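You operate a simulated robot arm through the tools that you are given. There is no shell and no other tool.

You run a simulated robot arm. Do the job below in one go: nothing can be reset, and whatever is moved stays where it is left.

TASK
Polish the frosted foot of the green glass block and set it on the dark green mat.
Fine: the drip is running; lift the dust cover and leave it up, switch on, and end with polisher and drip tap off; the other blocks stay frosted. Set down upright: what you pick out.

It is judged by the outcome, as a careful person would: the job done as asked, and still so three seconds after it is handed in. It fails if anything else is knocked over, pushed out of place, dropped, spilled or broken. A push-on lid holds only when it is set on centred and level and pressed home; a screw cap is set on level and turned clockwise until tight.

THE ROBOT
A 7-joint arm with a two-finger parallel gripper, fixed in place. Base frame: the origin is at the foot of the arm, x ahead of it, y to its left, z up; the work surface is at about z = 85. Lengths are in cm, angles in degrees, forces in N, time in s.
With the tool pointing down near the work surface it reaches from about 36 to 78 cm from the base axis. Its first joint turns from -166.0 to 166.0 degrees. Payload 3.91 kg.
The TCP is the grasp point between the finger pads, 3 cm short of the fingertips. In the tool frame z runs along the fingers and y along their closing line. Largest opening 11 cm; finger width 2, thickness 1; the body of the gripper, 4.8 by 11.2 cm, starts 5.5 cm behind the TCP.
Orientation is that of the tool frame in the base frame, as [roll, pitch, yaw] about the fixed x, y, z axes, in that order (R = Rz(yaw) Ry(pitch) Rx(roll)). With the fingers straight down and closing along the base's y, the tool's x points along the base's -x, its y along +y and its z along -z.

THE INTERFACE
- The arm moves only by the tool jog_arm. Its argument "increments" is a list of rows, each a list of 3 entries, a list of its own where there are three numbers: the shift along the tool's x, y, z in units of 25 mm (1.0 is 25 mm), then the turn, a rotation vector about the tool's x, y, z in units of 8 degrees (1.0 is 8 degrees), then the gripper command, from -1 (fully open) to 1 (shut), values between in proportion. In form: [[[dx, dy, dz], [ax, ay, az], gripper], ...]. A call has 1 to 20 rows; each row shifts and turns the commanded pose from where the row before left it, along the tool's axes as they then stand. A call with a number of a shift or a turn outside -1 to 1 is refused whole. Each row takes 0.2 s and may step no farther than 5 cm and 8.6 degrees from the row before; otherwise, or with a gripper value out of range, the whole call is refused. A pose out of reach is approached as far as the arm can. The call stops where the force on the tool passes 60 N (or 10 N more than at its start, if that is more) or the arm is blocked; 0.2 s more then pass. Each finger travels about 15.3 cm/s and halts on what it meets, pressing with about 35 N; the grip force reading is that of the motor and also rises with nothing between the fingers. The clock runs only during rows and for 0.2 s after the last one: add rows that do not move to give the fingers time. The reply holds the time, the measured pose of the TCP, the force on the tool along the base axes, the opening and the grip force, in the units named above and with some noise, with the torque about the TCP (base axes, N m) and any sound that the robot's microphone picked up, and new pictures: "show" is both (left out), scene, wrist or none.
- Cameras (640 x 400 px; columns grow to the right, rows downward): "scene" is fixed at [39.36, 51.59, 153.18]; the picture's right is [-0.96, 0.29, 0.00], its down [0.10, 0.33, -0.94] and it looks along [-0.27, -0.90, -0.34] (base axes); focal length 336 px, centre (320, 200). "wrist" rides on the gripper at [7.7, 0.7, -11.4] in the tool frame; the picture's right is [-0.09, 1.00, 0.00], its down [-0.80, -0.07, -0.59] and it looks along [-0.59, -0.05, 0.80] (tool axes); focal length 270 px, centre (320, 200). There is no depth. A picture from a camera that has moved, and an enlarged one, comes with that camera's place and axes in the base frame and with its lens. The place of the scene camera against the robot may be out by one fixed shift of up to 2.5 cm in any direction.
- raise_lower(by): slides the trunk up (or, below 0, down) by that many cm; the arm rides with it, the base frame stays. It gives what a move gives, with no picture.
- close_up(camera, box): a new picture of the part [left, top, right, bottom] of that camera's present view, enlarged. No time passes.
- close_job(): hands the job in; it is judged then, once.

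Places have to be worked out from the pictures, the camera data and where the tool is seen. Open the gripper and draw the arm clear of the work before you hand the job in, unless the task says otherwise.

The tools are called after "Emit:" by a JSON object that holds its "method" and its "body". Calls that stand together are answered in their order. jog_arm: Moves the arm, as the interface text tells. Its arguments: {"type":"object","properties":{"increments":{"type":"array"},"show":{"type":"string","enum":["both","scene","wrist","none"]}},"required":["increments"]} The other tools are called the same way: raise_lower (by) slides the trunk up or down; close_up (camera, box) takes an enlarged picture of a part of a camera's view; close_job () hands the job in.

At the start:

```text
time_s: 0.0
tool_pos: [3.82, -40.94, 133.26]
tool_rot: [179.9, 0.0, -179.9]
force: [0.7, -0.1, 1.2]
ft_torque: [0.01, -0.01, -0.01]
width: 11.01
gripper_force: 0.1
trunk travel left (down, up): [-57.5, 3.5]
```

scene: 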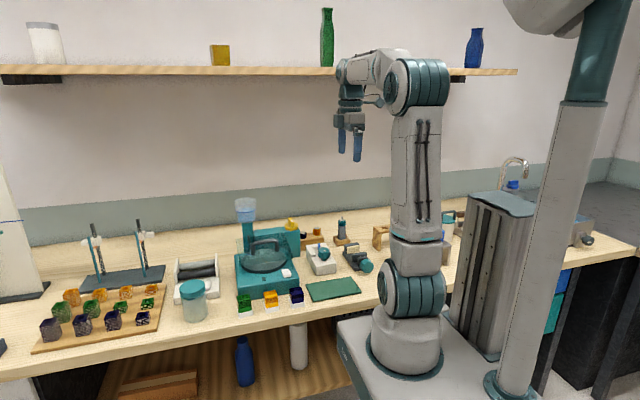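
wrist: 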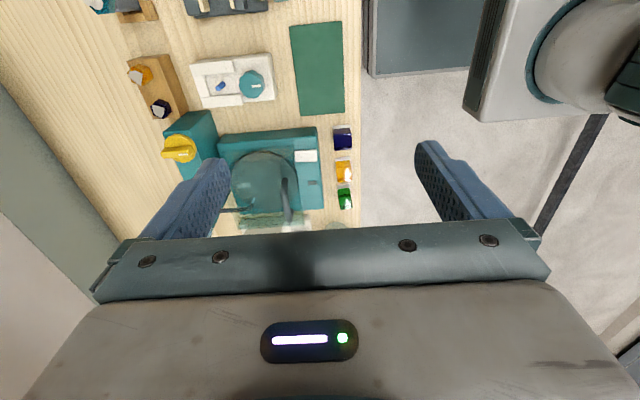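

I start by looking closely at the machine and the blocks in both pictures before moving anything.

Emit:
{"method": "close_up", "body": {"camera": "scene", "box": [210, 180, 400, 320]}}

Emit:
{"method": "close_up", "body": {"camera": "wrist", "box": [120, 10, 380, 240]}}

Emit:
{"method": "close_up", "body": {"camera": "scene", "box": [20, 220, 250, 360]}}

```text
2.86 times, centred on (305, 250) of scene
camera zoom: at [39.36, 51.59, 153.18], right [-0.96, 0.29, 0.0], down [0.1, 0.33, -0.94], along [-0.27, -0.9, -0.34], focal length 960 px, centre (363, 57)
```

zoom: 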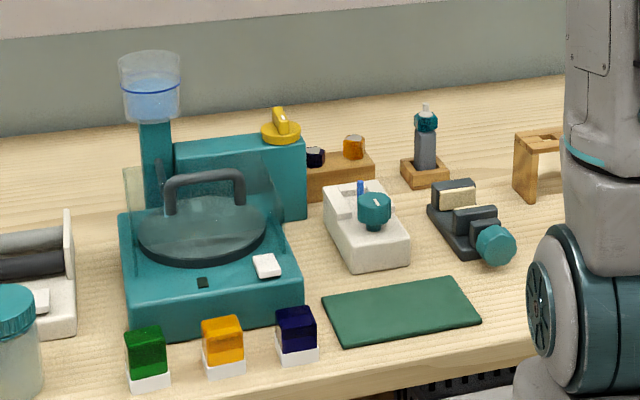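

```text
1.74 times, centred on (250, 125) of wrist
camera zoom: at [-4.01, -40.3, 144.78], right [0.09, 1.0, 0.0], down [0.8, -0.07, 0.59], along [0.59, -0.05, -0.8], focal length 470 px, centre (442, 330)
```

zoom: 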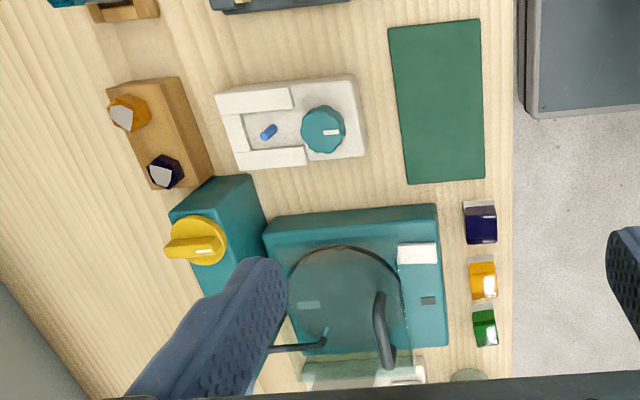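

```text
2.78 times, centred on (135, 290) of scene
camera zoom: at [39.36, 51.59, 153.18], right [-0.96, 0.29, 0.0], down [0.1, 0.33, -0.94], along [-0.27, -0.9, -0.34], focal length 935 px, centre (835, -50)
```

zoom: 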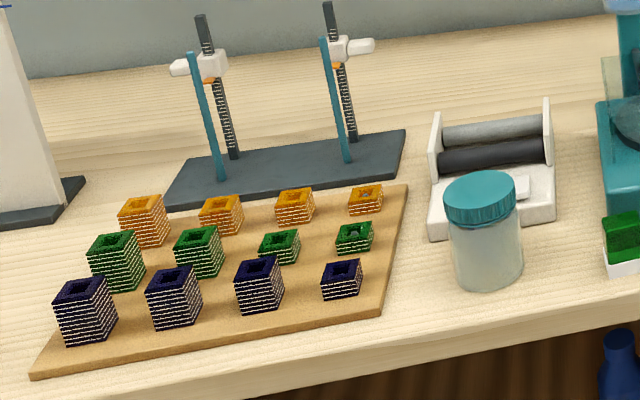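

The green, yellow and navy blocks with white frosted feet stand in front of the teal polisher, green at about (36, -38). I move the wrist camera over the machine for a nearer view of cover, switch and tap.

Emit:
{"method": "jog_arm", "body": {"increments": [[[-1, -0.3, 0.3], [0, 0, 0], -1], [[-1, -0.3, 0.3], [0, 0, 0], -1], [[-1, -0.3, 0.3], [0, 0, 0], -1], [[-1, -0.3, 0.3], [0, 0, 0], -1]], "show": "both"}}

```text
time_s: 1.0
tool_pos: [13.6, -44.07, 130.28]
tool_rot: [180.0, -0.1, 179.9]
force: [0.8, 0.0, 0.1]
ft_torque: [-0.01, 0.0, -0.01]
width: 10.98
gripper_force: 0.0
trunk travel left (down, up): [-57.5, 3.5]
camera wrist: at [5.79, -43.34, 141.63], right [0.09, 1.0, 0.0], down [0.8, -0.07, 0.59], along [0.59, -0.05, -0.8], focal length 270 px, centre (320, 200)
```

scene: 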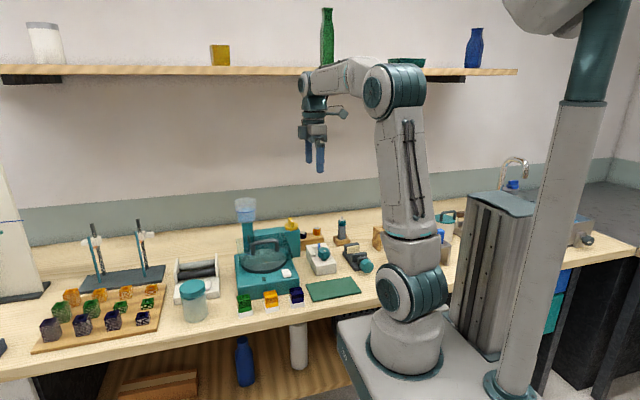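
wrist: 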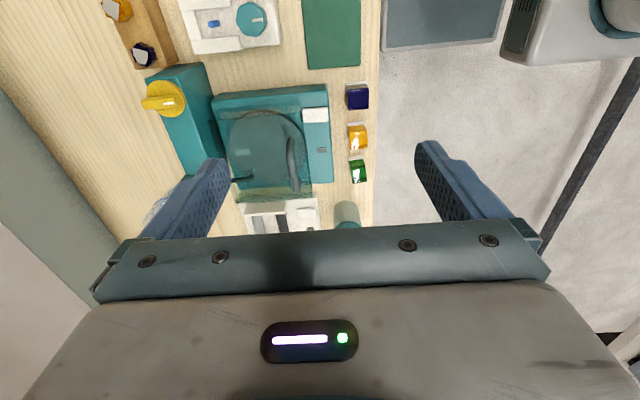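

The machine now sits between the fingers in the wrist view; I enlarge it in both views.

Emit:
{"method": "close_up", "body": {"camera": "wrist", "box": [130, 50, 390, 220]}}

Emit:
{"method": "close_up", "body": {"camera": "scene", "box": [225, 190, 315, 320]}}

```text
2.35 times, centred on (260, 135) of wrist
camera zoom: at [5.79, -43.34, 141.63], right [0.09, 1.0, 0.0], down [0.8, -0.07, 0.59], along [0.59, -0.05, -0.8], focal length 636 px, centre (461, 353)
```

zoom: 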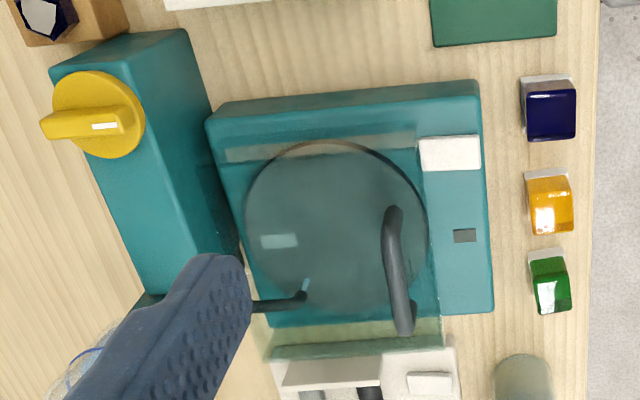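

```text
3.08 times, centred on (270, 255) of scene
camera zoom: at [39.36, 51.59, 153.18], right [-0.96, 0.29, 0.0], down [0.1, 0.33, -0.94], along [-0.27, -0.9, -0.34], focal length 1034 px, centre (474, 31)
```

zoom: 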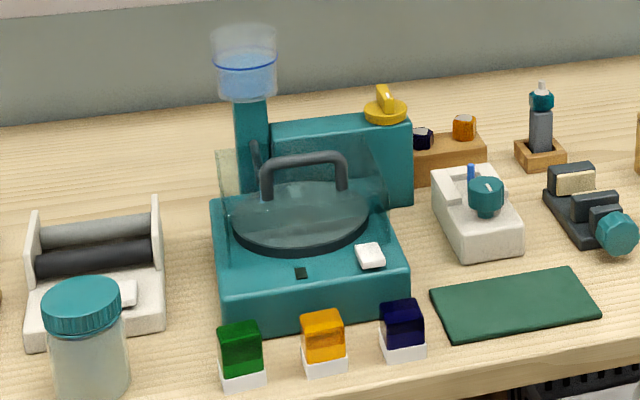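

The cover is a clear box with a bar handle along x, hinged probably at the back; the white rocker and small lamp are on the base front, the yellow knob on the rear housing. I turn the tool so the wrist camera looks at the machine from the front and come nearer.

Emit:
{"method": "jog_arm", "body": {"increments": [[[-0.6, 0.4, 0.2], [0, 0, 1], -1], [[-0.6, 0.4, 0.2], [0, 0, 1], -1], [[-0.6, 0.4, 0.2], [0, 0, 1], -1], [[-0.4, 0.6, 0.2], [0, 0, 1], -1], [[-0.2, 0.6, 0.2], [0, 0, 1], -1], [[0, 0.6, 0.2], [0, 0, 1], -1], [[0, 0.6, 0.2], [0, 0, 1], -1], [[0.2, 0.6, 0.2], [0, 0, 1], -1], [[0.2, 0.4, 0.2], [0, 0, 1], -1], [[0.2, 0.4, 0.2], [0, 0, 1], -1], [[0.2, 0.2, 0.2], [0, 0, 1], -1]], "show": "both"}}

```text
time_s: 3.4
tool_pos: [26.45, -33.93, 124.77]
tool_rot: [180.0, 0.0, 91.9]
force: [-0.3, -0.8, -0.2]
ft_torque: [0.0, 0.02, -0.02]
width: 10.96
gripper_force: 0.0
trunk travel left (down, up): [-57.5, 3.5]
camera wrist: at [26.64, -26.2, 136.28], right [1.0, -0.06, 0.0], down [-0.04, -0.8, 0.59], along [-0.03, -0.59, -0.8], focal length 270 px, centre (320, 200)
```

scene: 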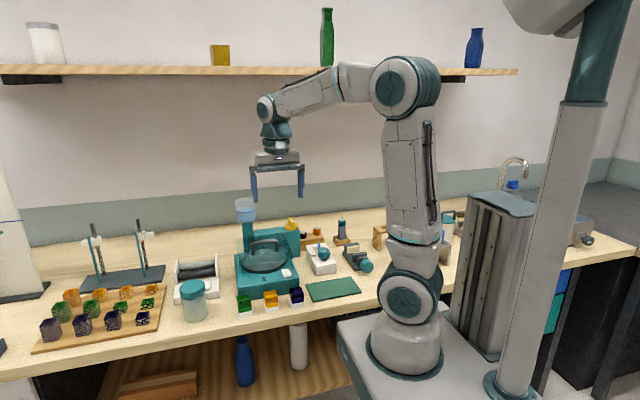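
wrist: 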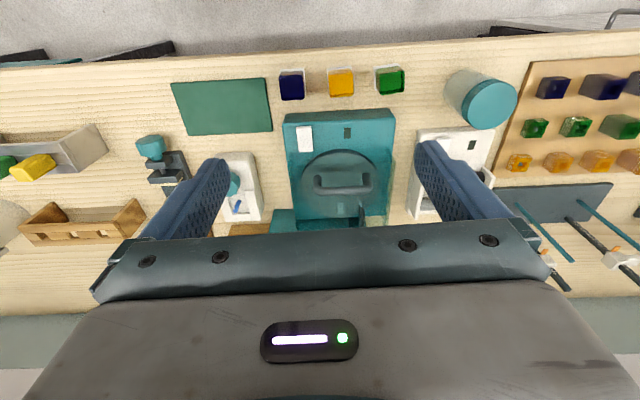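

Now I see the machine from its front; I enlarge it for exact positions.

Emit:
{"method": "close_up", "body": {"camera": "wrist", "box": [260, 50, 420, 240]}}

Emit:
{"method": "close_up", "body": {"camera": "wrist", "box": [160, 55, 420, 150]}}

```text
2.11 times, centred on (340, 145) of wrist
camera zoom: at [26.64, -26.2, 136.28], right [1.0, -0.06, 0.0], down [-0.04, -0.8, 0.59], along [-0.03, -0.59, -0.8], focal length 569 px, centre (278, 316)
```

zoom: 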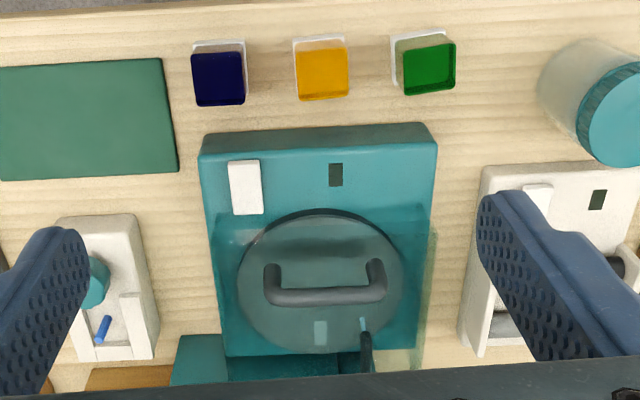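

```text
2.46 times, centred on (290, 102) of wrist
camera zoom: at [26.64, -26.2, 136.28], right [1.0, -0.06, 0.0], down [-0.04, -0.8, 0.59], along [-0.03, -0.59, -0.8], focal length 665 px, centre (394, 440)
```

zoom: 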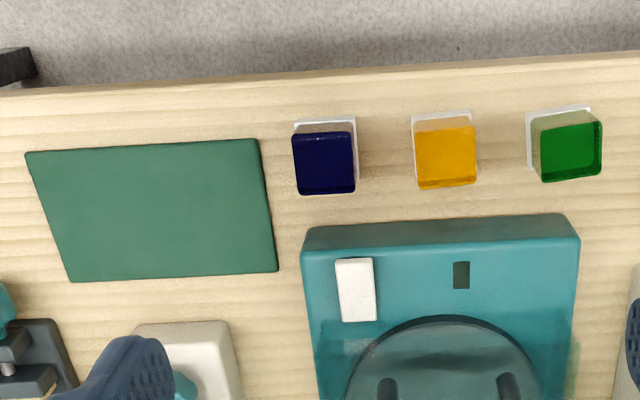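

Estimates: base top at z≈90.6 (x 19.5–38.8, front y≈-43), rocker near (22.9, -45.8), handle bar near (29, -49.6, 102), lap centre about (29, -55). I tilt the camera to look more level at the cup, spout and yellow knob.

Emit:
{"method": "jog_arm", "body": {"increments": [[[0.5, 0, 0.6], [0, -1, 0], -1], [[0.5, 0, 0.6], [0, -1, 0], -1], [[0.5, 0, 0.6], [0, -1, 0], -1], [[0.3, 0, 0.3], [0, -0.5, 0], -1]], "show": "wrist"}}

```text
time_s: 4.4
tool_pos: [26.29, -30.58, 118.84]
tool_rot: [179.9, 28.1, 91.9]
force: [1.0, -0.2, 0.2]
ft_torque: [-0.01, -0.01, 0.01]
width: 10.98
gripper_force: 0.1
trunk travel left (down, up): [-57.5, 3.5]
camera wrist: at [26.35, -18.41, 125.4], right [1.0, -0.04, 0.04], down [-0.06, -0.43, 0.9], along [-0.02, -0.9, -0.43], focal length 270 px, centre (320, 200)
```

wrist: 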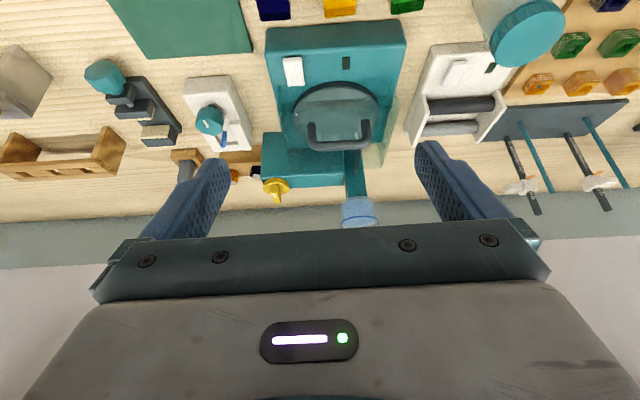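

The picture is upside-down but shows the rear of the machine; I enlarge it.

Emit:
{"method": "close_up", "body": {"camera": "wrist", "box": [240, 10, 430, 230]}}

Emit:
{"method": "close_up", "body": {"camera": "wrist", "box": [240, 130, 400, 230]}}

Emit:
{"method": "close_up", "body": {"camera": "wrist", "box": [255, 20, 415, 130]}}

```text
1.82 times, centred on (335, 120) of wrist
camera zoom: at [26.35, -18.41, 125.4], right [1.0, -0.04, 0.04], down [-0.06, -0.43, 0.9], along [-0.02, -0.9, -0.43], focal length 491 px, centre (293, 346)
```

zoom: 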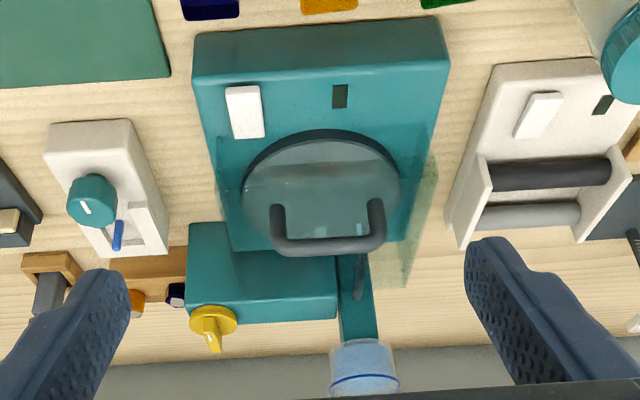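

```text
4.00 times, centred on (320, 180) of wrist
camera zoom: at [26.35, -18.41, 125.4], right [1.0, -0.04, 0.04], down [-0.06, -0.43, 0.9], along [-0.02, -0.9, -0.43], focal length 1081 px, centre (320, 280)
```

zoom: 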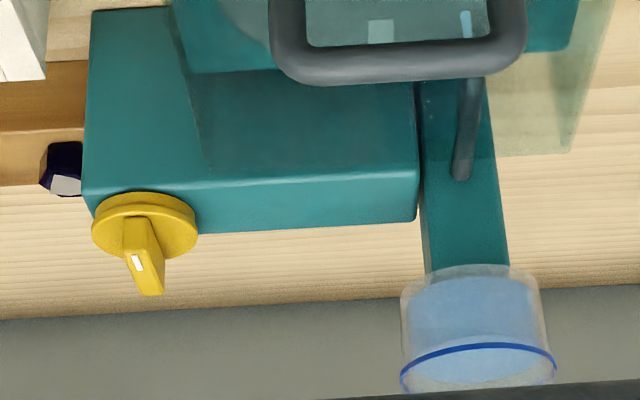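

```text
3.64 times, centred on (335, 75) of wrist
camera zoom: at [26.35, -18.41, 125.4], right [1.0, -0.04, 0.04], down [-0.06, -0.43, 0.9], along [-0.02, -0.9, -0.43], focal length 983 px, centre (266, 654)
```

zoom: 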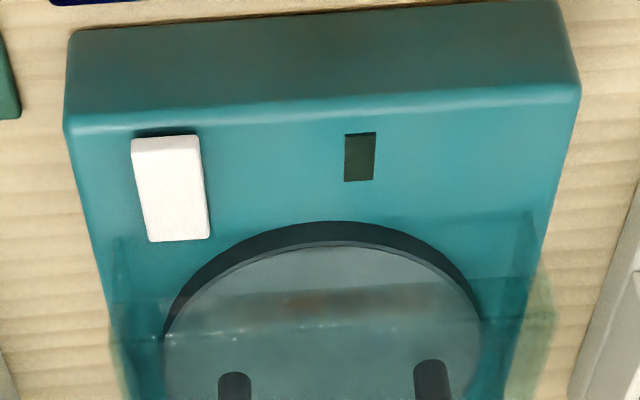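

The yellow blade knob on the rear housing looks like the drip tap, the rocker is the switch, and the cover is a box hinged at the rear with its handle bar at about y=-49.6, z≈102. I bring the tool back to vertical with fingers closing along y and move over the handle.

Emit:
{"method": "jog_arm", "body": {"increments": [[[0, 0, 0], [0, 1, 0], -0.3], [[0, 0, 0], [0, 1, 0], -0.3], [[0, 0, 0], [0, 1, 0], -0.3], [[0, 0, 0], [0, 0.52, -0.5], -0.3], [[0, 0, 0], [0, 0, -1], -0.3], [[0, 0, 0], [0, 0, -1], -0.3], [[0, 0, 0], [0, 0, -1], -0.3], [[0, 0, 0], [0, 0, -1], -0.3], [[0, 0, 0], [0, 0, -1], -0.3], [[0, 0, 0], [0, 0, -1], -0.3], [[0, 0, 0], [0, 0, -1], -0.3], [[0, 0, 0], [0, 0, -1], -0.3], [[0, 0, 0], [0, 0, -1], -0.3], [[0, 0, 0], [0, 0, -1], -0.3], [[-0.2, -1, 0.2], [0, 0, -0.5], -0.3], [[-0.2, -1, 0.2], [0, 0, 0], -0.3], [[-0.2, -1, 0.2], [0, 0, 0], -0.3], [[-0.2, -1, 0.2], [0, 0, 0], -0.3], [[-0.2, -1, 0.2], [0, 0, 0], -0.3]], "show": "both"}}

```text
time_s: 8.4
tool_pos: [28.39, -43.34, 116.29]
tool_rot: [179.8, -0.3, -179.9]
force: [-0.1, 0.1, 0.6]
ft_torque: [0.04, 0.01, 0.01]
width: 7.17
gripper_force: 0.0
trunk travel left (down, up): [-57.5, 3.5]
camera wrist: at [20.62, -42.64, 127.74], right [0.09, 1.0, 0.0], down [0.8, -0.07, 0.59], along [0.59, -0.05, -0.81], focal length 270 px, centre (320, 200)
```

scene: 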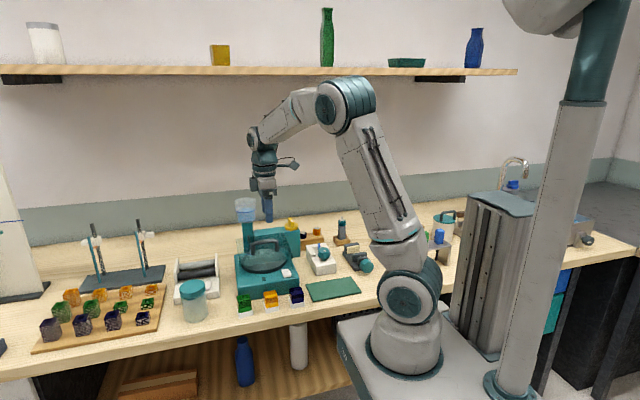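
wrist: 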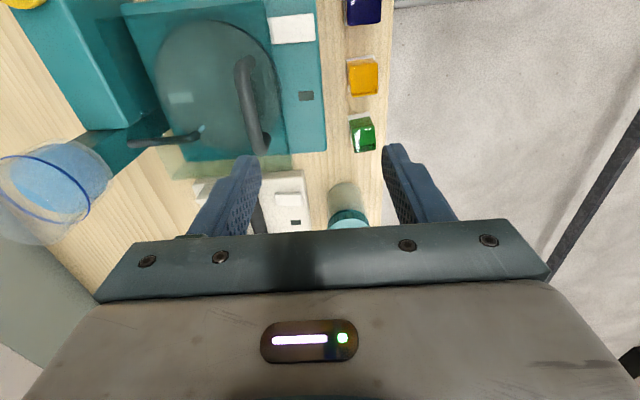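

The handle is left of the fingers in this view; I enlarge to fix its place.

Emit:
{"method": "close_up", "body": {"camera": "wrist", "box": [100, 0, 400, 200]}}

Emit:
{"method": "close_up", "body": {"camera": "scene", "box": [225, 170, 315, 300]}}

```text
2.00 times, centred on (250, 100) of wrist
camera zoom: at [20.62, -42.64, 127.74], right [0.09, 1.0, 0.0], down [0.8, -0.07, 0.59], along [0.59, -0.05, -0.81], focal length 541 px, centre (460, 400)
```

zoom: 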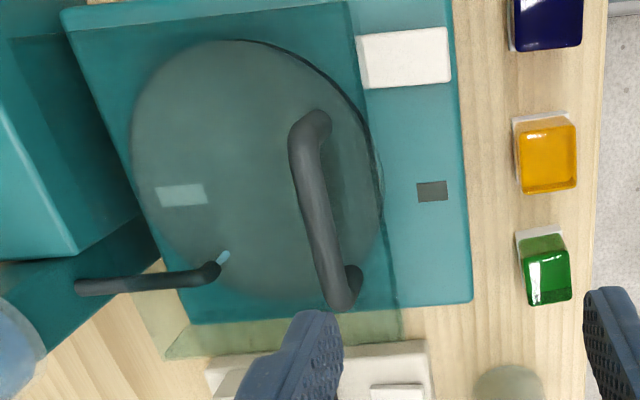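

```text
3.08 times, centred on (270, 235) of scene
camera zoom: at [39.36, 51.59, 153.18], right [-0.96, 0.29, 0.0], down [0.1, 0.33, -0.94], along [-0.27, -0.9, -0.34], focal length 1034 px, centre (474, 92)
```

zoom: 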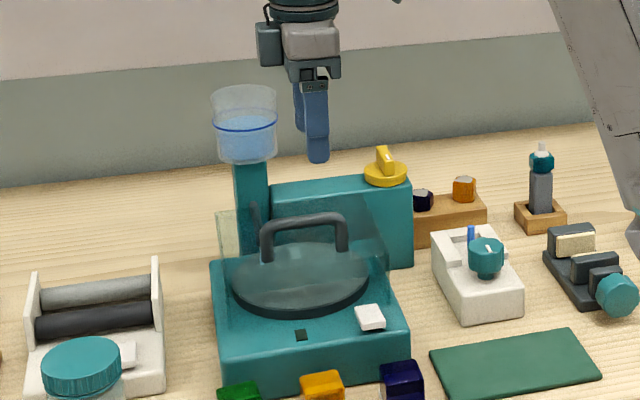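

Handle bar estimate: centre (28.4, -49.8, 102), cover x 20.5–37, y -47.8 to -63, top z≈98. I move over it and descend partway, fingers straddling the bar.

Emit:
{"method": "jog_arm", "body": {"increments": [[[-0.05, -0.86, 0], [0, 0, 0], -0.1], [[0, -0.86, 0], [0, 0, 0], -0.1], [[0, -0.86, 0.5], [0, 0, 0], -0.1], [[0, 0, 1], [0, 0, 0], -0.1], [[0, 0, 1], [0, 0, 0], -0.1], [[0, 0, 1], [0, 0, 0], -0.1], [[0, 0, 0.6], [0, 0, 0], -0.1]], "show": "both"}}

Emit:
{"method": "close_up", "body": {"camera": "wrist", "box": [180, 60, 460, 260]}}

Emit:
{"method": "close_up", "body": {"camera": "scene", "box": [225, 190, 315, 290]}}

```text
time_s: 10.0
tool_pos: [28.65, -49.8, 106.22]
tool_rot: [180.0, -0.2, -180.0]
force: [-0.2, -0.4, 0.0]
ft_torque: [0.01, 0.03, 0.02]
width: 6.06
gripper_force: 0.1
trunk travel left (down, up): [-57.5, 3.5]
camera wrist: at [20.81, -49.0, 117.67], right [0.09, 1.0, 0.0], down [0.8, -0.07, 0.59], along [0.59, -0.05, -0.81], focal length 270 px, centre (320, 200)
```

scene: 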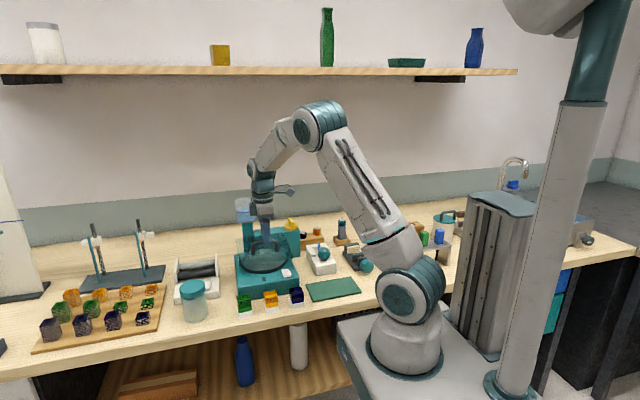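
wrist: 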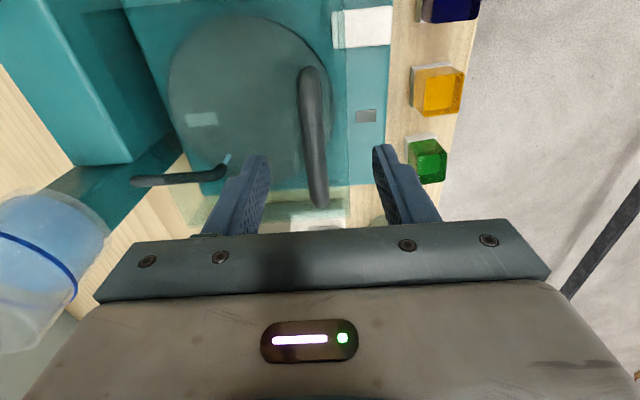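

```text
2.00 times, centred on (320, 160) of wrist
camera zoom: at [20.81, -49.0, 117.67], right [0.09, 1.0, 0.0], down [0.8, -0.07, 0.59], along [0.59, -0.05, -0.81], focal length 541 px, centre (320, 280)
```

zoom: 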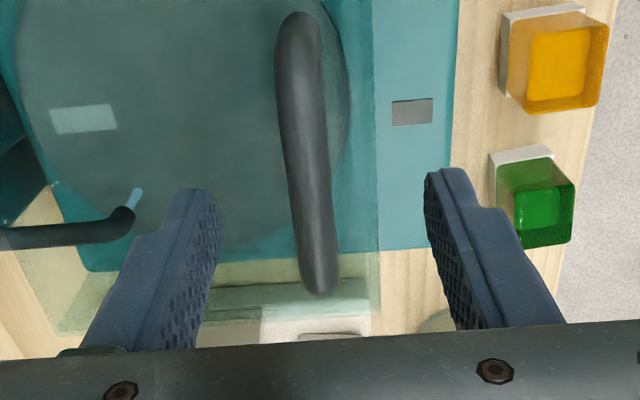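

```text
4.00 times, centred on (270, 240) of scene
camera zoom: at [39.36, 51.59, 153.18], right [-0.96, 0.29, 0.0], down [0.1, 0.33, -0.94], along [-0.27, -0.9, -0.34], focal length 1345 px, centre (520, 40)
```

zoom: 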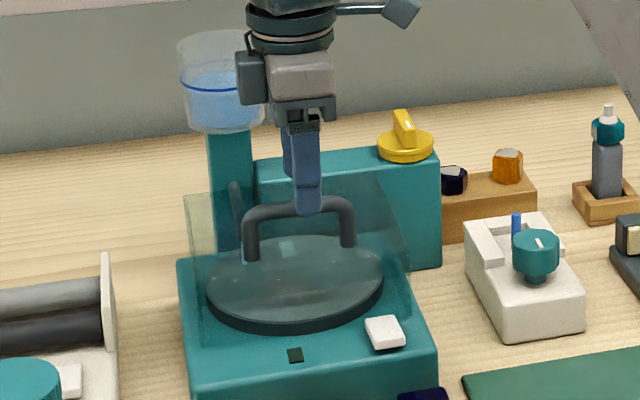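

The bar lies centred between the fingers at y≈-49.9. I go down 2.4 cm and close on the bar.

Emit:
{"method": "jog_arm", "body": {"increments": [[[0, 0, 0.5], [0, 0, 0], -0.1], [[0, 0, 0.46], [0, 0, 0], -0.1], [[0, 0, 0], [0, 0, 0], 0.5], [[0, 0, 0], [0, 0, 0], 1], [[0, 0, 0], [0, 0, 0], 1]], "show": "both"}}

Emit:
{"method": "close_up", "body": {"camera": "scene", "box": [225, 190, 315, 290]}}

```text
time_s: 11.2
tool_pos: [28.54, -50.04, 103.81]
tool_rot: [-180.0, -0.1, 179.9]
force: [1.7, -21.7, 2.8]
ft_torque: [-0.61, -0.55, 0.0]
width: 1.33
gripper_force: 44.6
trunk travel left (down, up): [-57.5, 3.5]
camera wrist: at [20.8, -49.29, 115.34], right [0.09, 1.0, 0.0], down [0.8, -0.07, 0.59], along [0.59, -0.05, -0.8], focal length 270 px, centre (320, 200)
```

scene: 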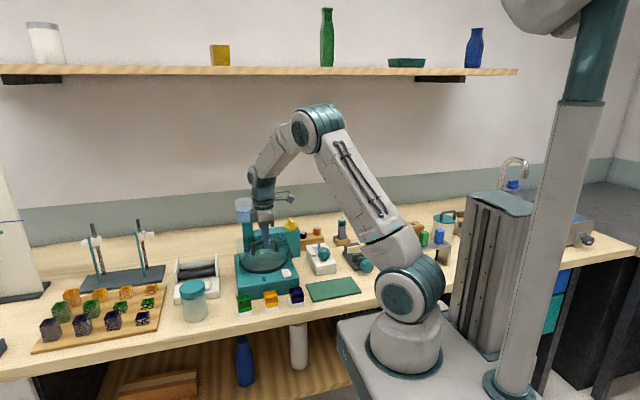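
wrist: 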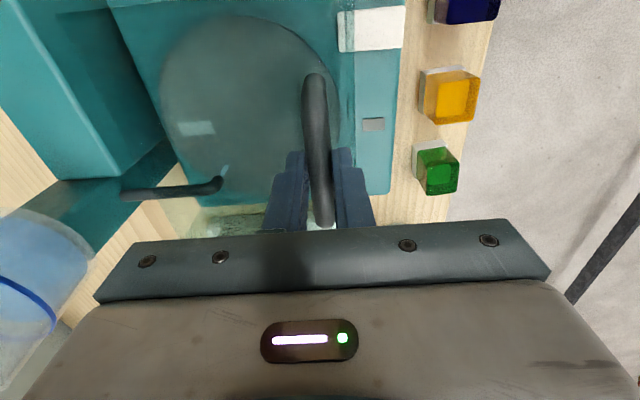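

```text
4.00 times, centred on (270, 240) of scene
camera zoom: at [39.36, 51.59, 153.18], right [-0.96, 0.29, 0.0], down [0.1, 0.33, -0.94], along [-0.27, -0.9, -0.34], focal length 1345 px, centre (520, 40)
```

zoom: 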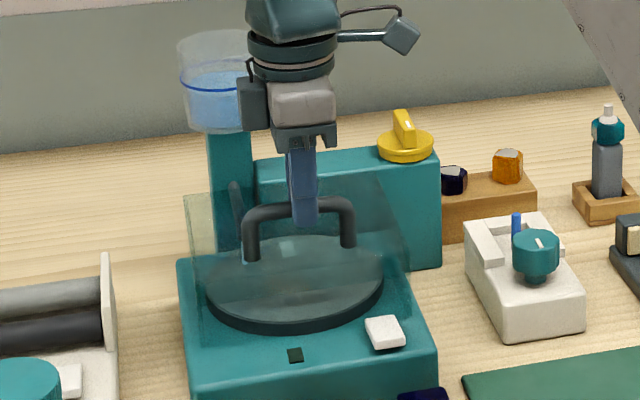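

The bar is held (width 1.33 cm), with a sideways load of about 22 N because the bar sits ~0.25 cm farther back. I relieve that and try a small lift to sense the hinge direction.

Emit:
{"method": "jog_arm", "body": {"increments": [[[0, -0.1, 0], [0, 0, 0], 1], [[0, -0.06, -0.12], [0, 0, 0], 1], [[0, -0.06, -0.12], [0, 0, 0], 1]], "show": "none"}}

```text
time_s: 12.0
tool_pos: [28.55, -50.09, 104.08]
tool_rot: [179.6, -0.3, 180.0]
force: [0.4, -9.2, -6.3]
ft_torque: [0.03, 0.14, -0.03]
width: 1.33
gripper_force: 44.5
trunk travel left (down, up): [-57.5, 3.5]
```

I let it settle and re-read before going on.

Emit:
{"method": "jog_arm", "body": {"increments": [[[0, 0, 0], [0, 0, 0], 1], [[0, 0, 0], [0, 0, 0], 1]], "show": "none"}}

```text
time_s: 12.6
tool_pos: [28.66, -50.23, 104.26]
tool_rot: [179.7, -0.2, 180.0]
force: [-1.3, -7.3, -6.1]
ft_torque: [0.02, 1.14, 0.01]
width: 1.33
gripper_force: 45.1
trunk travel left (down, up): [-57.5, 3.5]
```

The cover follows: about 0.45 cm up so far with a 6 N weight. I keep lifting along an arc and read the side force.

Emit:
{"method": "jog_arm", "body": {"increments": [[[0, -0.08, -0.1], [0, 0, 0], 1], [[0, -0.08, -0.1], [0, 0, 0], 1], [[0, -0.08, -0.1], [0, 0, 0], 1], [[0, -0.08, -0.1], [0, 0, 0], 1], [[0, 0, 0], [0, 0, 0], 1]], "show": "none"}}

```text
time_s: 13.8
tool_pos: [28.53, -50.53, 105.48]
tool_rot: [179.8, -0.1, -180.0]
force: [-0.7, 15.8, 3.3]
ft_torque: [0.56, 0.21, 0.08]
width: 1.33
gripper_force: 44.5
trunk travel left (down, up): [-57.5, 3.5]
```

The side force shows the hinge lies high at the back, about (y -63, z 98.5). I follow an arc around that point, fingers staying vertical so the bar turns in the grip.

Emit:
{"method": "jog_arm", "body": {"increments": [[[0, 0, -0.28], [0, 0, 0], 1], [[0, -0.048, -0.28], [0, 0, 0], 1], [[0, -0.15, -0.234], [0, 0, 0], 1], [[0, -0.15, -0.234], [0, 0, 0], 1], [[0, -0.2, -0.26], [0, 0, 0], 1], [[0, -0.2, -0.26], [0, 0, 0], 1], [[0, 0, 0], [0, 0, 0], 1]], "show": "scene"}}

Emit:
{"method": "close_up", "body": {"camera": "scene", "box": [215, 180, 325, 300]}}

```text
time_s: 15.4
tool_pos: [28.64, -52.92, 109.3]
tool_rot: [179.9, -0.1, -180.0]
force: [-0.6, 7.6, 3.7]
ft_torque: [0.3, -0.07, 0.26]
width: 1.32
gripper_force: 44.8
trunk travel left (down, up): [-57.5, 3.5]
```

scene: 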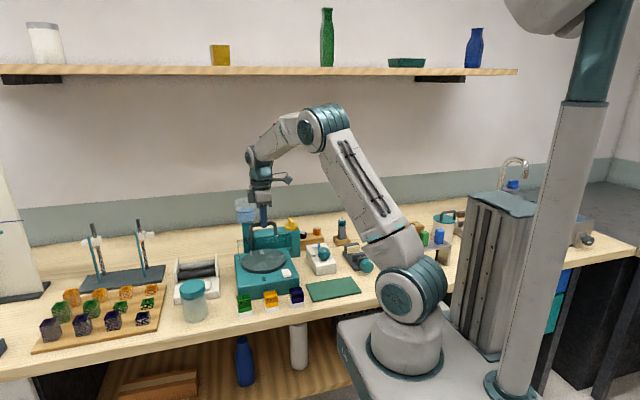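

```text
3.33 times, centred on (270, 240) of scene
camera zoom: at [39.36, 51.59, 153.18], right [-0.96, 0.29, 0.0], down [0.1, 0.33, -0.94], along [-0.27, -0.9, -0.34], focal length 1120 px, centre (487, 67)
```

zoom: 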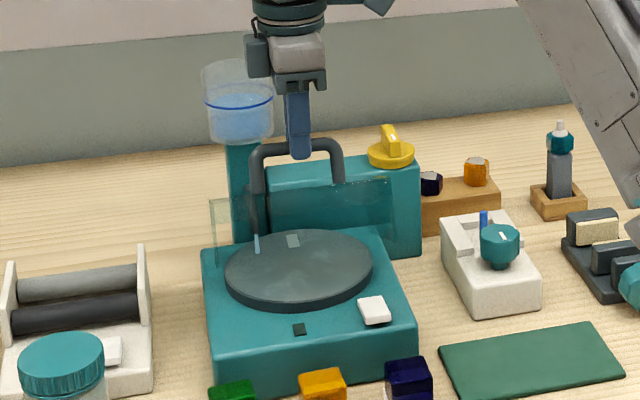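

The lap is now exposed and the forces are small, so the arc is right. I continue up along it.

Emit:
{"method": "jog_arm", "body": {"increments": [[[0, -0.22, -0.228], [0, 0, 0], 1], [[0, -0.23, -0.228], [0, 0, 0], 1], [[0, -0.26, -0.2], [0, 0, 0], 1], [[0, -0.26, -0.2], [0, 0, 0], 1], [[0, -0.28, -0.166], [0, 0, 0], 1], [[0, -0.28, -0.166], [0, 0, 0], 1], [[0, 0, 0], [0, 0, 0], 1]], "show": "both"}}

Emit:
{"method": "close_up", "body": {"camera": "scene", "box": [215, 180, 325, 300]}}

```text
time_s: 17.0
tool_pos: [28.53, -56.47, 112.4]
tool_rot: [180.0, -0.1, 180.0]
force: [4.5, 4.5, 6.3]
ft_torque: [0.09, -0.23, 0.47]
width: 1.33
gripper_force: 44.4
trunk travel left (down, up): [-57.5, 3.5]
camera wrist: at [20.8, -55.78, 123.74], right [0.09, 1.0, 0.0], down [0.8, -0.07, 0.59], along [0.59, -0.05, -0.81], focal length 270 px, centre (320, 200)
```

scene: 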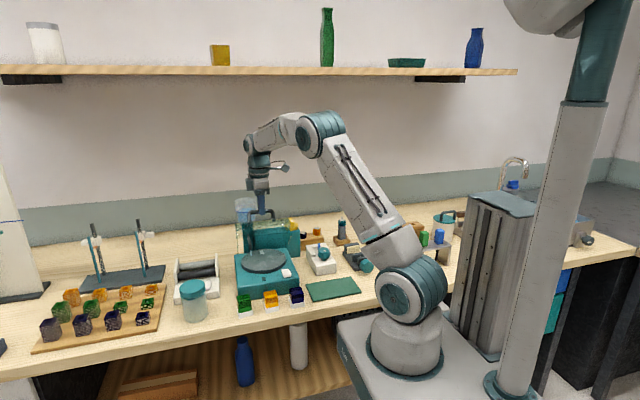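
wrist: 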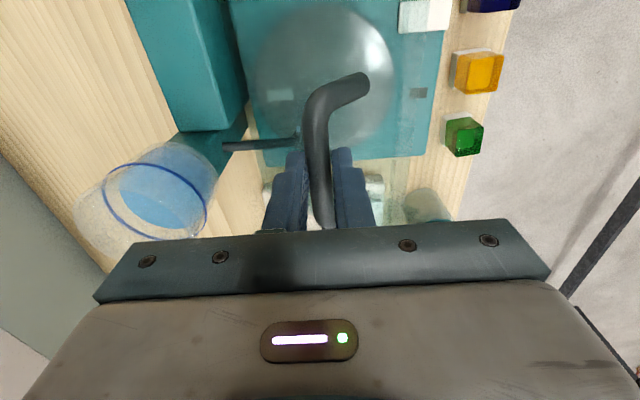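

```text
3.33 times, centred on (270, 240) of scene
camera zoom: at [39.36, 51.59, 153.18], right [-0.96, 0.29, 0.0], down [0.1, 0.33, -0.94], along [-0.27, -0.9, -0.34], focal length 1120 px, centre (487, 67)
```

zoom: 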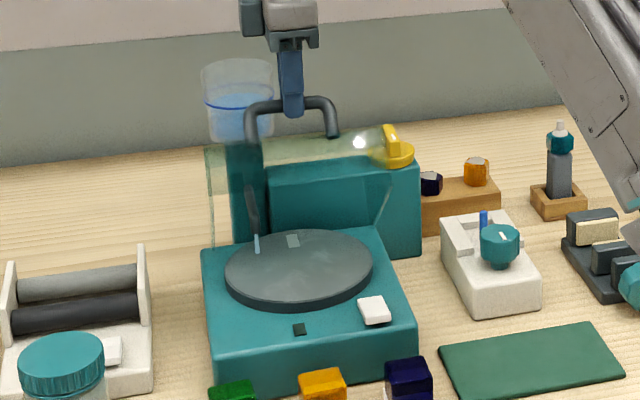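

Still light forces, cover past 45°. I carry on to about 65° and look.

Emit:
{"method": "jog_arm", "body": {"increments": [[[0, -0.3, -0.12], [0, 0, 0], 1], [[0, -0.3, -0.12], [0, 0, 0], 1], [[0, -0.3, -0.09], [0, 0, 0], 1], [[0, -0.3, -0.09], [0, 0, 0], 1], [[0, -0.25, -0.05], [0, 0, 0], 1], [[0, 0, 0], [0, 0, 0], 1]], "show": "both"}}

Emit:
{"method": "close_up", "body": {"camera": "scene", "box": [215, 180, 325, 300]}}

```text
time_s: 18.4
tool_pos: [28.66, -60.03, 113.58]
tool_rot: [-179.9, -0.2, 179.9]
force: [6.4, 5.3, 17.6]
ft_torque: [0.06, -0.5, 0.53]
width: 1.34
gripper_force: 45.1
trunk travel left (down, up): [-57.5, 3.5]
camera wrist: at [20.79, -59.32, 125.06], right [0.09, 1.0, 0.0], down [0.8, -0.07, 0.59], along [0.59, -0.05, -0.81], focal length 270 px, centre (320, 200)
```

scene: 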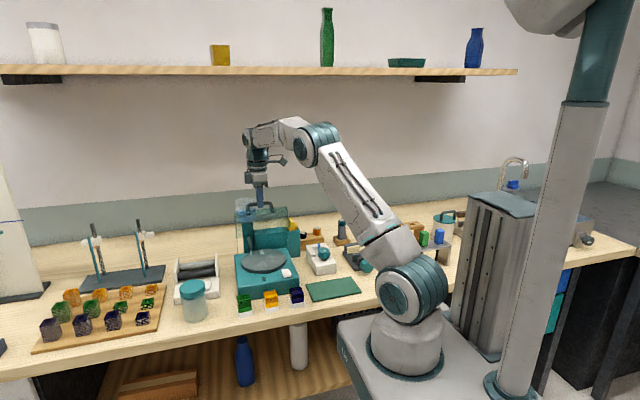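
wrist: 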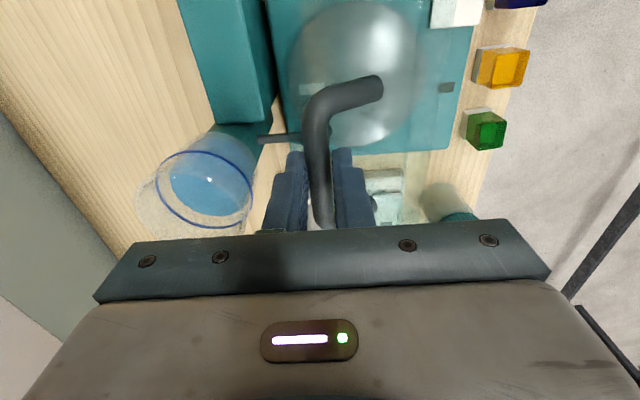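

```text
3.33 times, centred on (270, 240) of scene
camera zoom: at [39.36, 51.59, 153.18], right [-0.96, 0.29, 0.0], down [0.1, 0.33, -0.94], along [-0.27, -0.9, -0.34], focal length 1120 px, centre (487, 67)
```

zoom: 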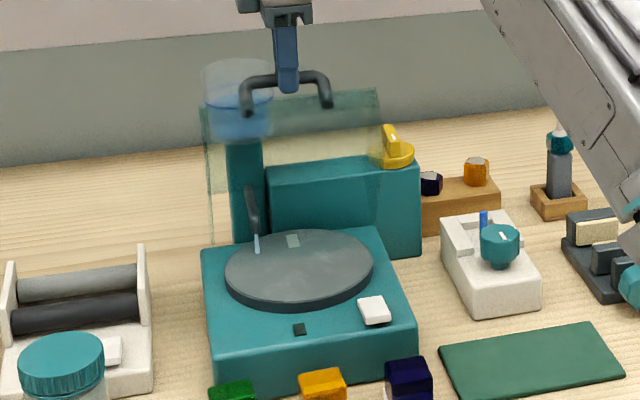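

About 60° open with a growing upward push on the tool; I go a bit higher and farther in small steps, watching the force (cup front is at y≈-66).

Emit:
{"method": "jog_arm", "body": {"increments": [[[0, -0.1, -0.1], [0, 0, 0], 1], [[0, -0.2, -0.06], [0, 0, 0], 1], [[0, -0.2, -0.04], [0, 0, 0], 1], [[0, -0.2, -0.02], [0, 0, 0], 1], [[0, 0, 0], [0, 0, 0], 1]], "show": "none"}}

```text
time_s: 19.6
tool_pos: [28.65, -61.93, 113.88]
tool_rot: [179.9, -0.3, -179.9]
force: [1.8, 2.2, 9.9]
ft_torque: [0.07, 0.4, 0.68]
width: 1.35
gripper_force: 44.8
trunk travel left (down, up): [-57.5, 3.5]
```

Now about 70° open. I loosen the fingers slightly, keeping the bar caged, to see whether the cover stays up by itself.

Emit:
{"method": "jog_arm", "body": {"increments": [[[0, 0, 0], [0, 0, 0], 0.55], [[0, 0, 0], [0, 0, 0], 0.55], [[0, 0, 0], [0, 0, 0], 0.55], [[0, 0, 0], [0, 0, 0], 0.55]], "show": "both"}}

Emit:
{"method": "close_up", "body": {"camera": "wrist", "box": [200, 40, 440, 240]}}

Emit:
{"method": "close_up", "body": {"camera": "scene", "box": [215, 180, 325, 300]}}

```text
time_s: 20.6
tool_pos: [28.64, -62.16, 113.9]
tool_rot: [179.8, -0.2, -180.0]
force: [-0.4, 0.4, -0.2]
ft_torque: [0.01, 0.01, -0.01]
width: 2.5
gripper_force: 0.2
trunk travel left (down, up): [-57.5, 3.5]
camera wrist: at [20.85, -61.38, 125.3], right [0.09, 1.0, 0.0], down [0.8, -0.07, 0.59], along [0.59, -0.05, -0.81], focal length 270 px, centre (320, 200)
```

scene: 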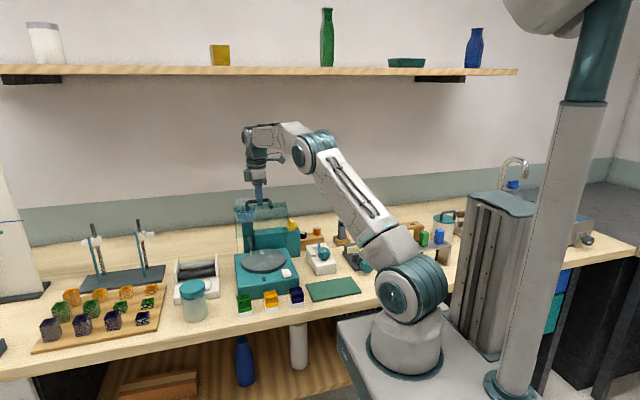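
wrist: 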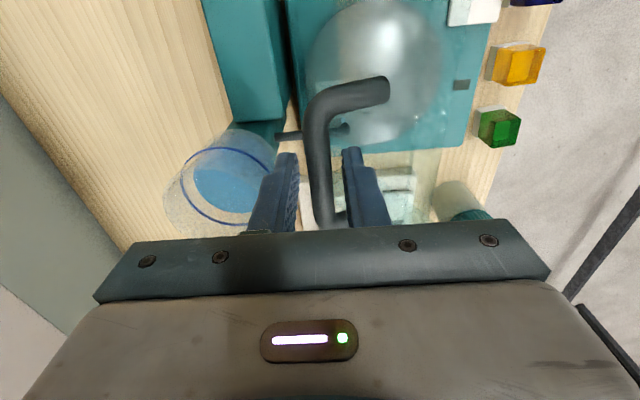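

```text
2.00 times, centred on (320, 140) of wrist
camera zoom: at [20.85, -61.38, 125.3], right [0.09, 1.0, 0.0], down [0.8, -0.07, 0.59], along [0.59, -0.05, -0.81], focal length 541 px, centre (320, 320)
```

zoom: 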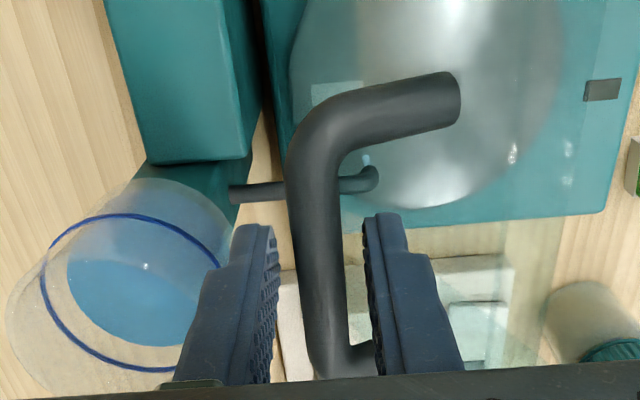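

```text
3.33 times, centred on (270, 240) of scene
camera zoom: at [39.36, 51.59, 153.18], right [-0.96, 0.29, 0.0], down [0.1, 0.33, -0.94], along [-0.27, -0.9, -0.34], focal length 1120 px, centre (487, 67)
```

zoom: 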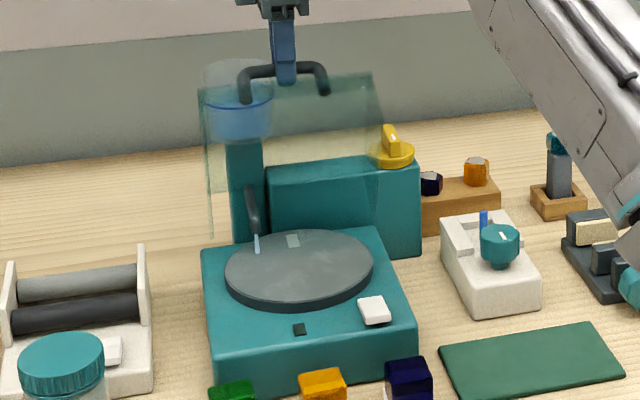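

The bar stays centred and free of load, so the cover holds by itself at about 70°. I nudge it back a little more with the front finger for clearance, staying clear of the cup.

Emit:
{"method": "jog_arm", "body": {"increments": [[[0, -0.2, 0], [0, 0, 0], 0.55], [[0, -0.2, 0], [0, 0, 0], 0.55], [[0, -0.2, 0], [0, 0, 0], 0.55], [[0, 0, 0], [0, 0, 0], 0.55]], "show": "wrist"}}

Emit:
{"method": "close_up", "body": {"camera": "wrist", "box": [200, 40, 440, 240]}}

```text
time_s: 21.6
tool_pos: [28.55, -63.44, 113.75]
tool_rot: [179.8, -0.2, 180.0]
force: [-0.4, -0.3, 0.2]
ft_torque: [-0.01, -0.01, -0.01]
width: 2.48
gripper_force: 0.0
trunk travel left (down, up): [-57.5, 3.5]
camera wrist: at [20.83, -62.8, 125.23], right [0.09, 1.0, 0.0], down [0.8, -0.07, 0.59], along [0.59, -0.05, -0.81], focal length 270 px, centre (320, 200)
```

wrist: 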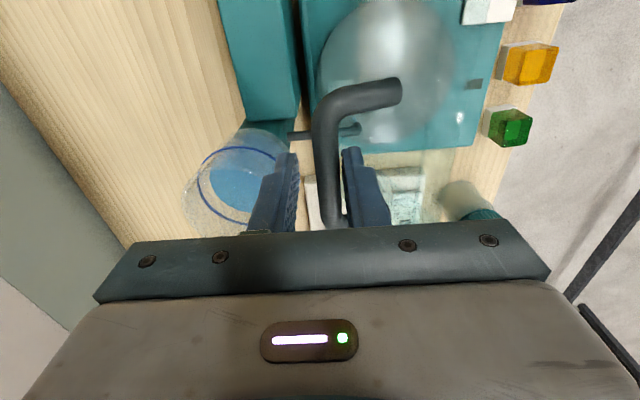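

```text
2.00 times, centred on (320, 140) of wrist
camera zoom: at [20.83, -62.8, 125.23], right [0.09, 1.0, 0.0], down [0.8, -0.07, 0.59], along [0.59, -0.05, -0.81], focal length 541 px, centre (320, 320)
```

zoom: 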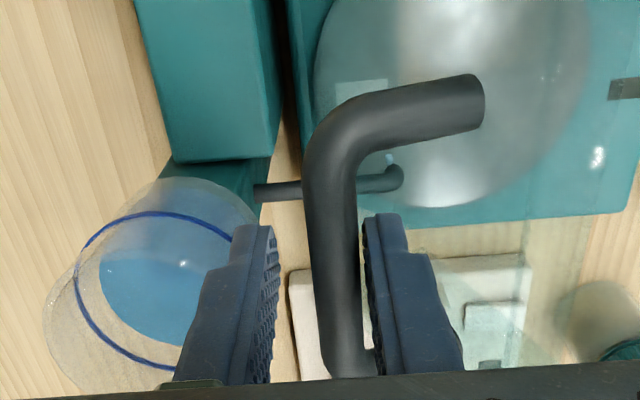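

The cover is up near 74° and stays there. I back off the bar, rise clear, and come forward over the front of the machine.

Emit:
{"method": "jog_arm", "body": {"increments": [[[0, 0.14, 0], [0, 0, 0], 0.55], [[0, 0, -0.6], [0, 0, 0], 0.55], [[0, 0, -0.9], [0, 0, 0], 0.55], [[0, 0, -0.9], [0, 0, 0], 0.55], [[0, 1, -0.1], [0, 0, 0], 0.55], [[0, 1, 0], [0, 0, 0], 0.55], [[0, 1, 0], [0, 0, 0], 0.55], [[0, 1, 0], [0, 0, 0], 0.55], [[0, 1, 0], [0, 0, 0], 0.7], [[0, 1, 0], [0, 0, 0], 0.7], [[0, 1, 0], [0, 0, 0], 1]], "show": "both"}}

Emit:
{"method": "close_up", "body": {"camera": "scene", "box": [215, 180, 325, 300]}}

```text
time_s: 24.0
tool_pos: [28.54, -45.71, 120.19]
tool_rot: [179.9, -0.1, 180.0]
force: [0.3, -0.4, 0.8]
ft_torque: [0.04, 0.0, 0.01]
width: 0.01
gripper_force: 35.1
trunk travel left (down, up): [-57.5, 3.5]
camera wrist: at [20.68, -45.1, 131.74], right [0.09, 1.0, 0.0], down [0.8, -0.07, 0.59], along [0.59, -0.05, -0.81], focal length 270 px, centre (320, 200)
```

scene: 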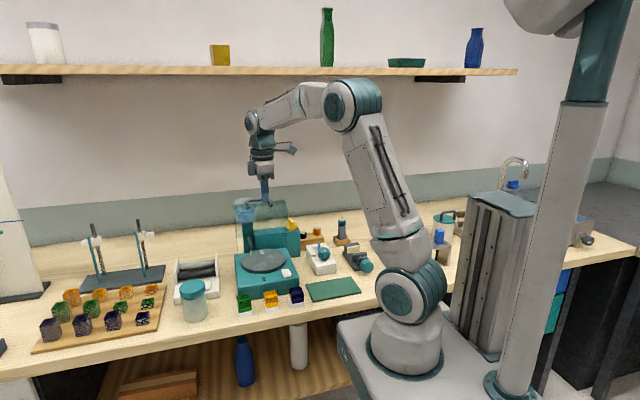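
wrist: 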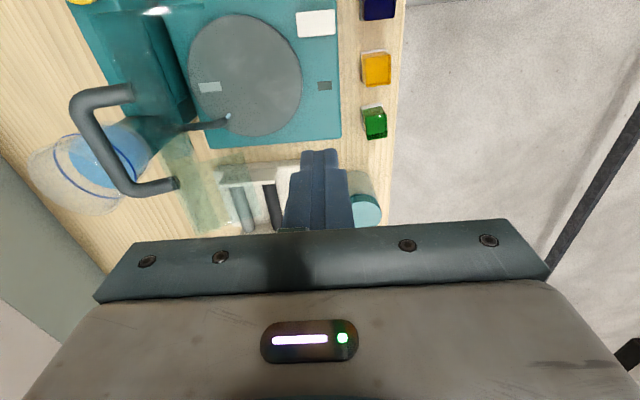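

```text
3.33 times, centred on (270, 240) of scene
camera zoom: at [39.36, 51.59, 153.18], right [-0.96, 0.29, 0.0], down [0.1, 0.33, -0.94], along [-0.27, -0.9, -0.34], focal length 1120 px, centre (487, 67)
```

zoom: 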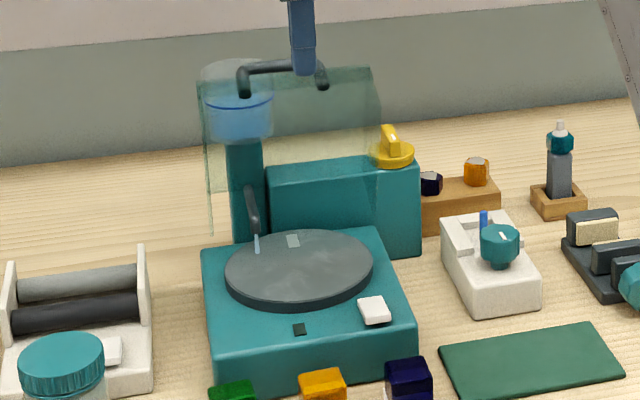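

The cover stays up on its own. I enlarge the wrist view for the open cover's extent, the lap and the rocker.

Emit:
{"method": "close_up", "body": {"camera": "wrist", "box": [40, 0, 360, 240]}}

Emit:
{"method": "close_up", "body": {"camera": "wrist", "box": [270, 0, 410, 100]}}

Emit:
{"method": "close_up", "body": {"camera": "scene", "box": [260, 255, 310, 295]}}

```text
1.67 times, centred on (200, 120) of wrist
camera zoom: at [20.68, -45.1, 131.74], right [0.09, 1.0, 0.0], down [0.8, -0.07, 0.59], along [0.59, -0.05, -0.81], focal length 450 px, centre (520, 333)
```

zoom: 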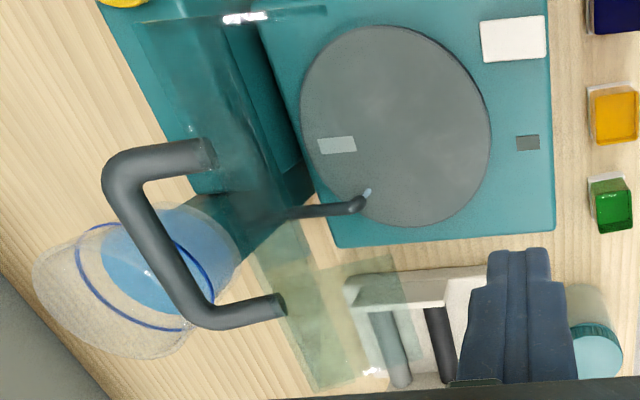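

```text
4.00 times, centred on (340, 50) of wrist
camera zoom: at [20.68, -45.1, 131.74], right [0.09, 1.0, 0.0], down [0.8, -0.07, 0.59], along [0.59, -0.05, -0.81], focal length 1081 px, centre (240, 800)
```

zoom: 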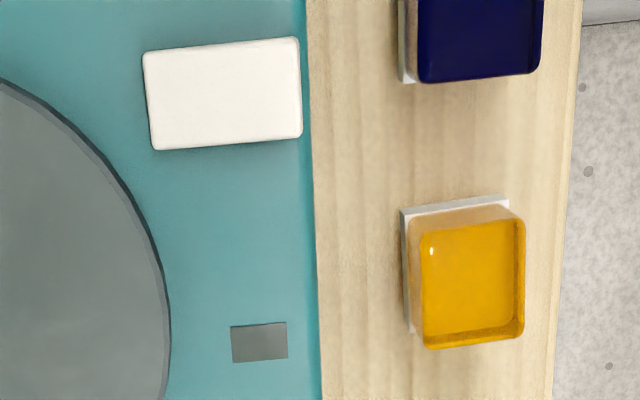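

```text
10.00 times, centred on (285, 275) of scene
camera zoom: at [39.36, 51.59, 153.18], right [-0.96, 0.29, 0.0], down [0.1, 0.33, -0.94], along [-0.27, -0.9, -0.34], focal length 3361 px, centre (670, -550)
```

zoom: 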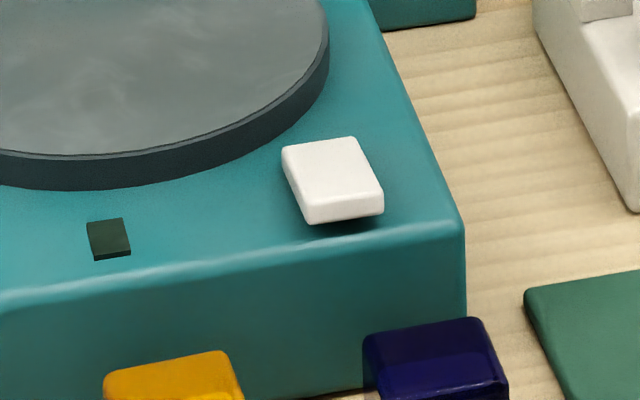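

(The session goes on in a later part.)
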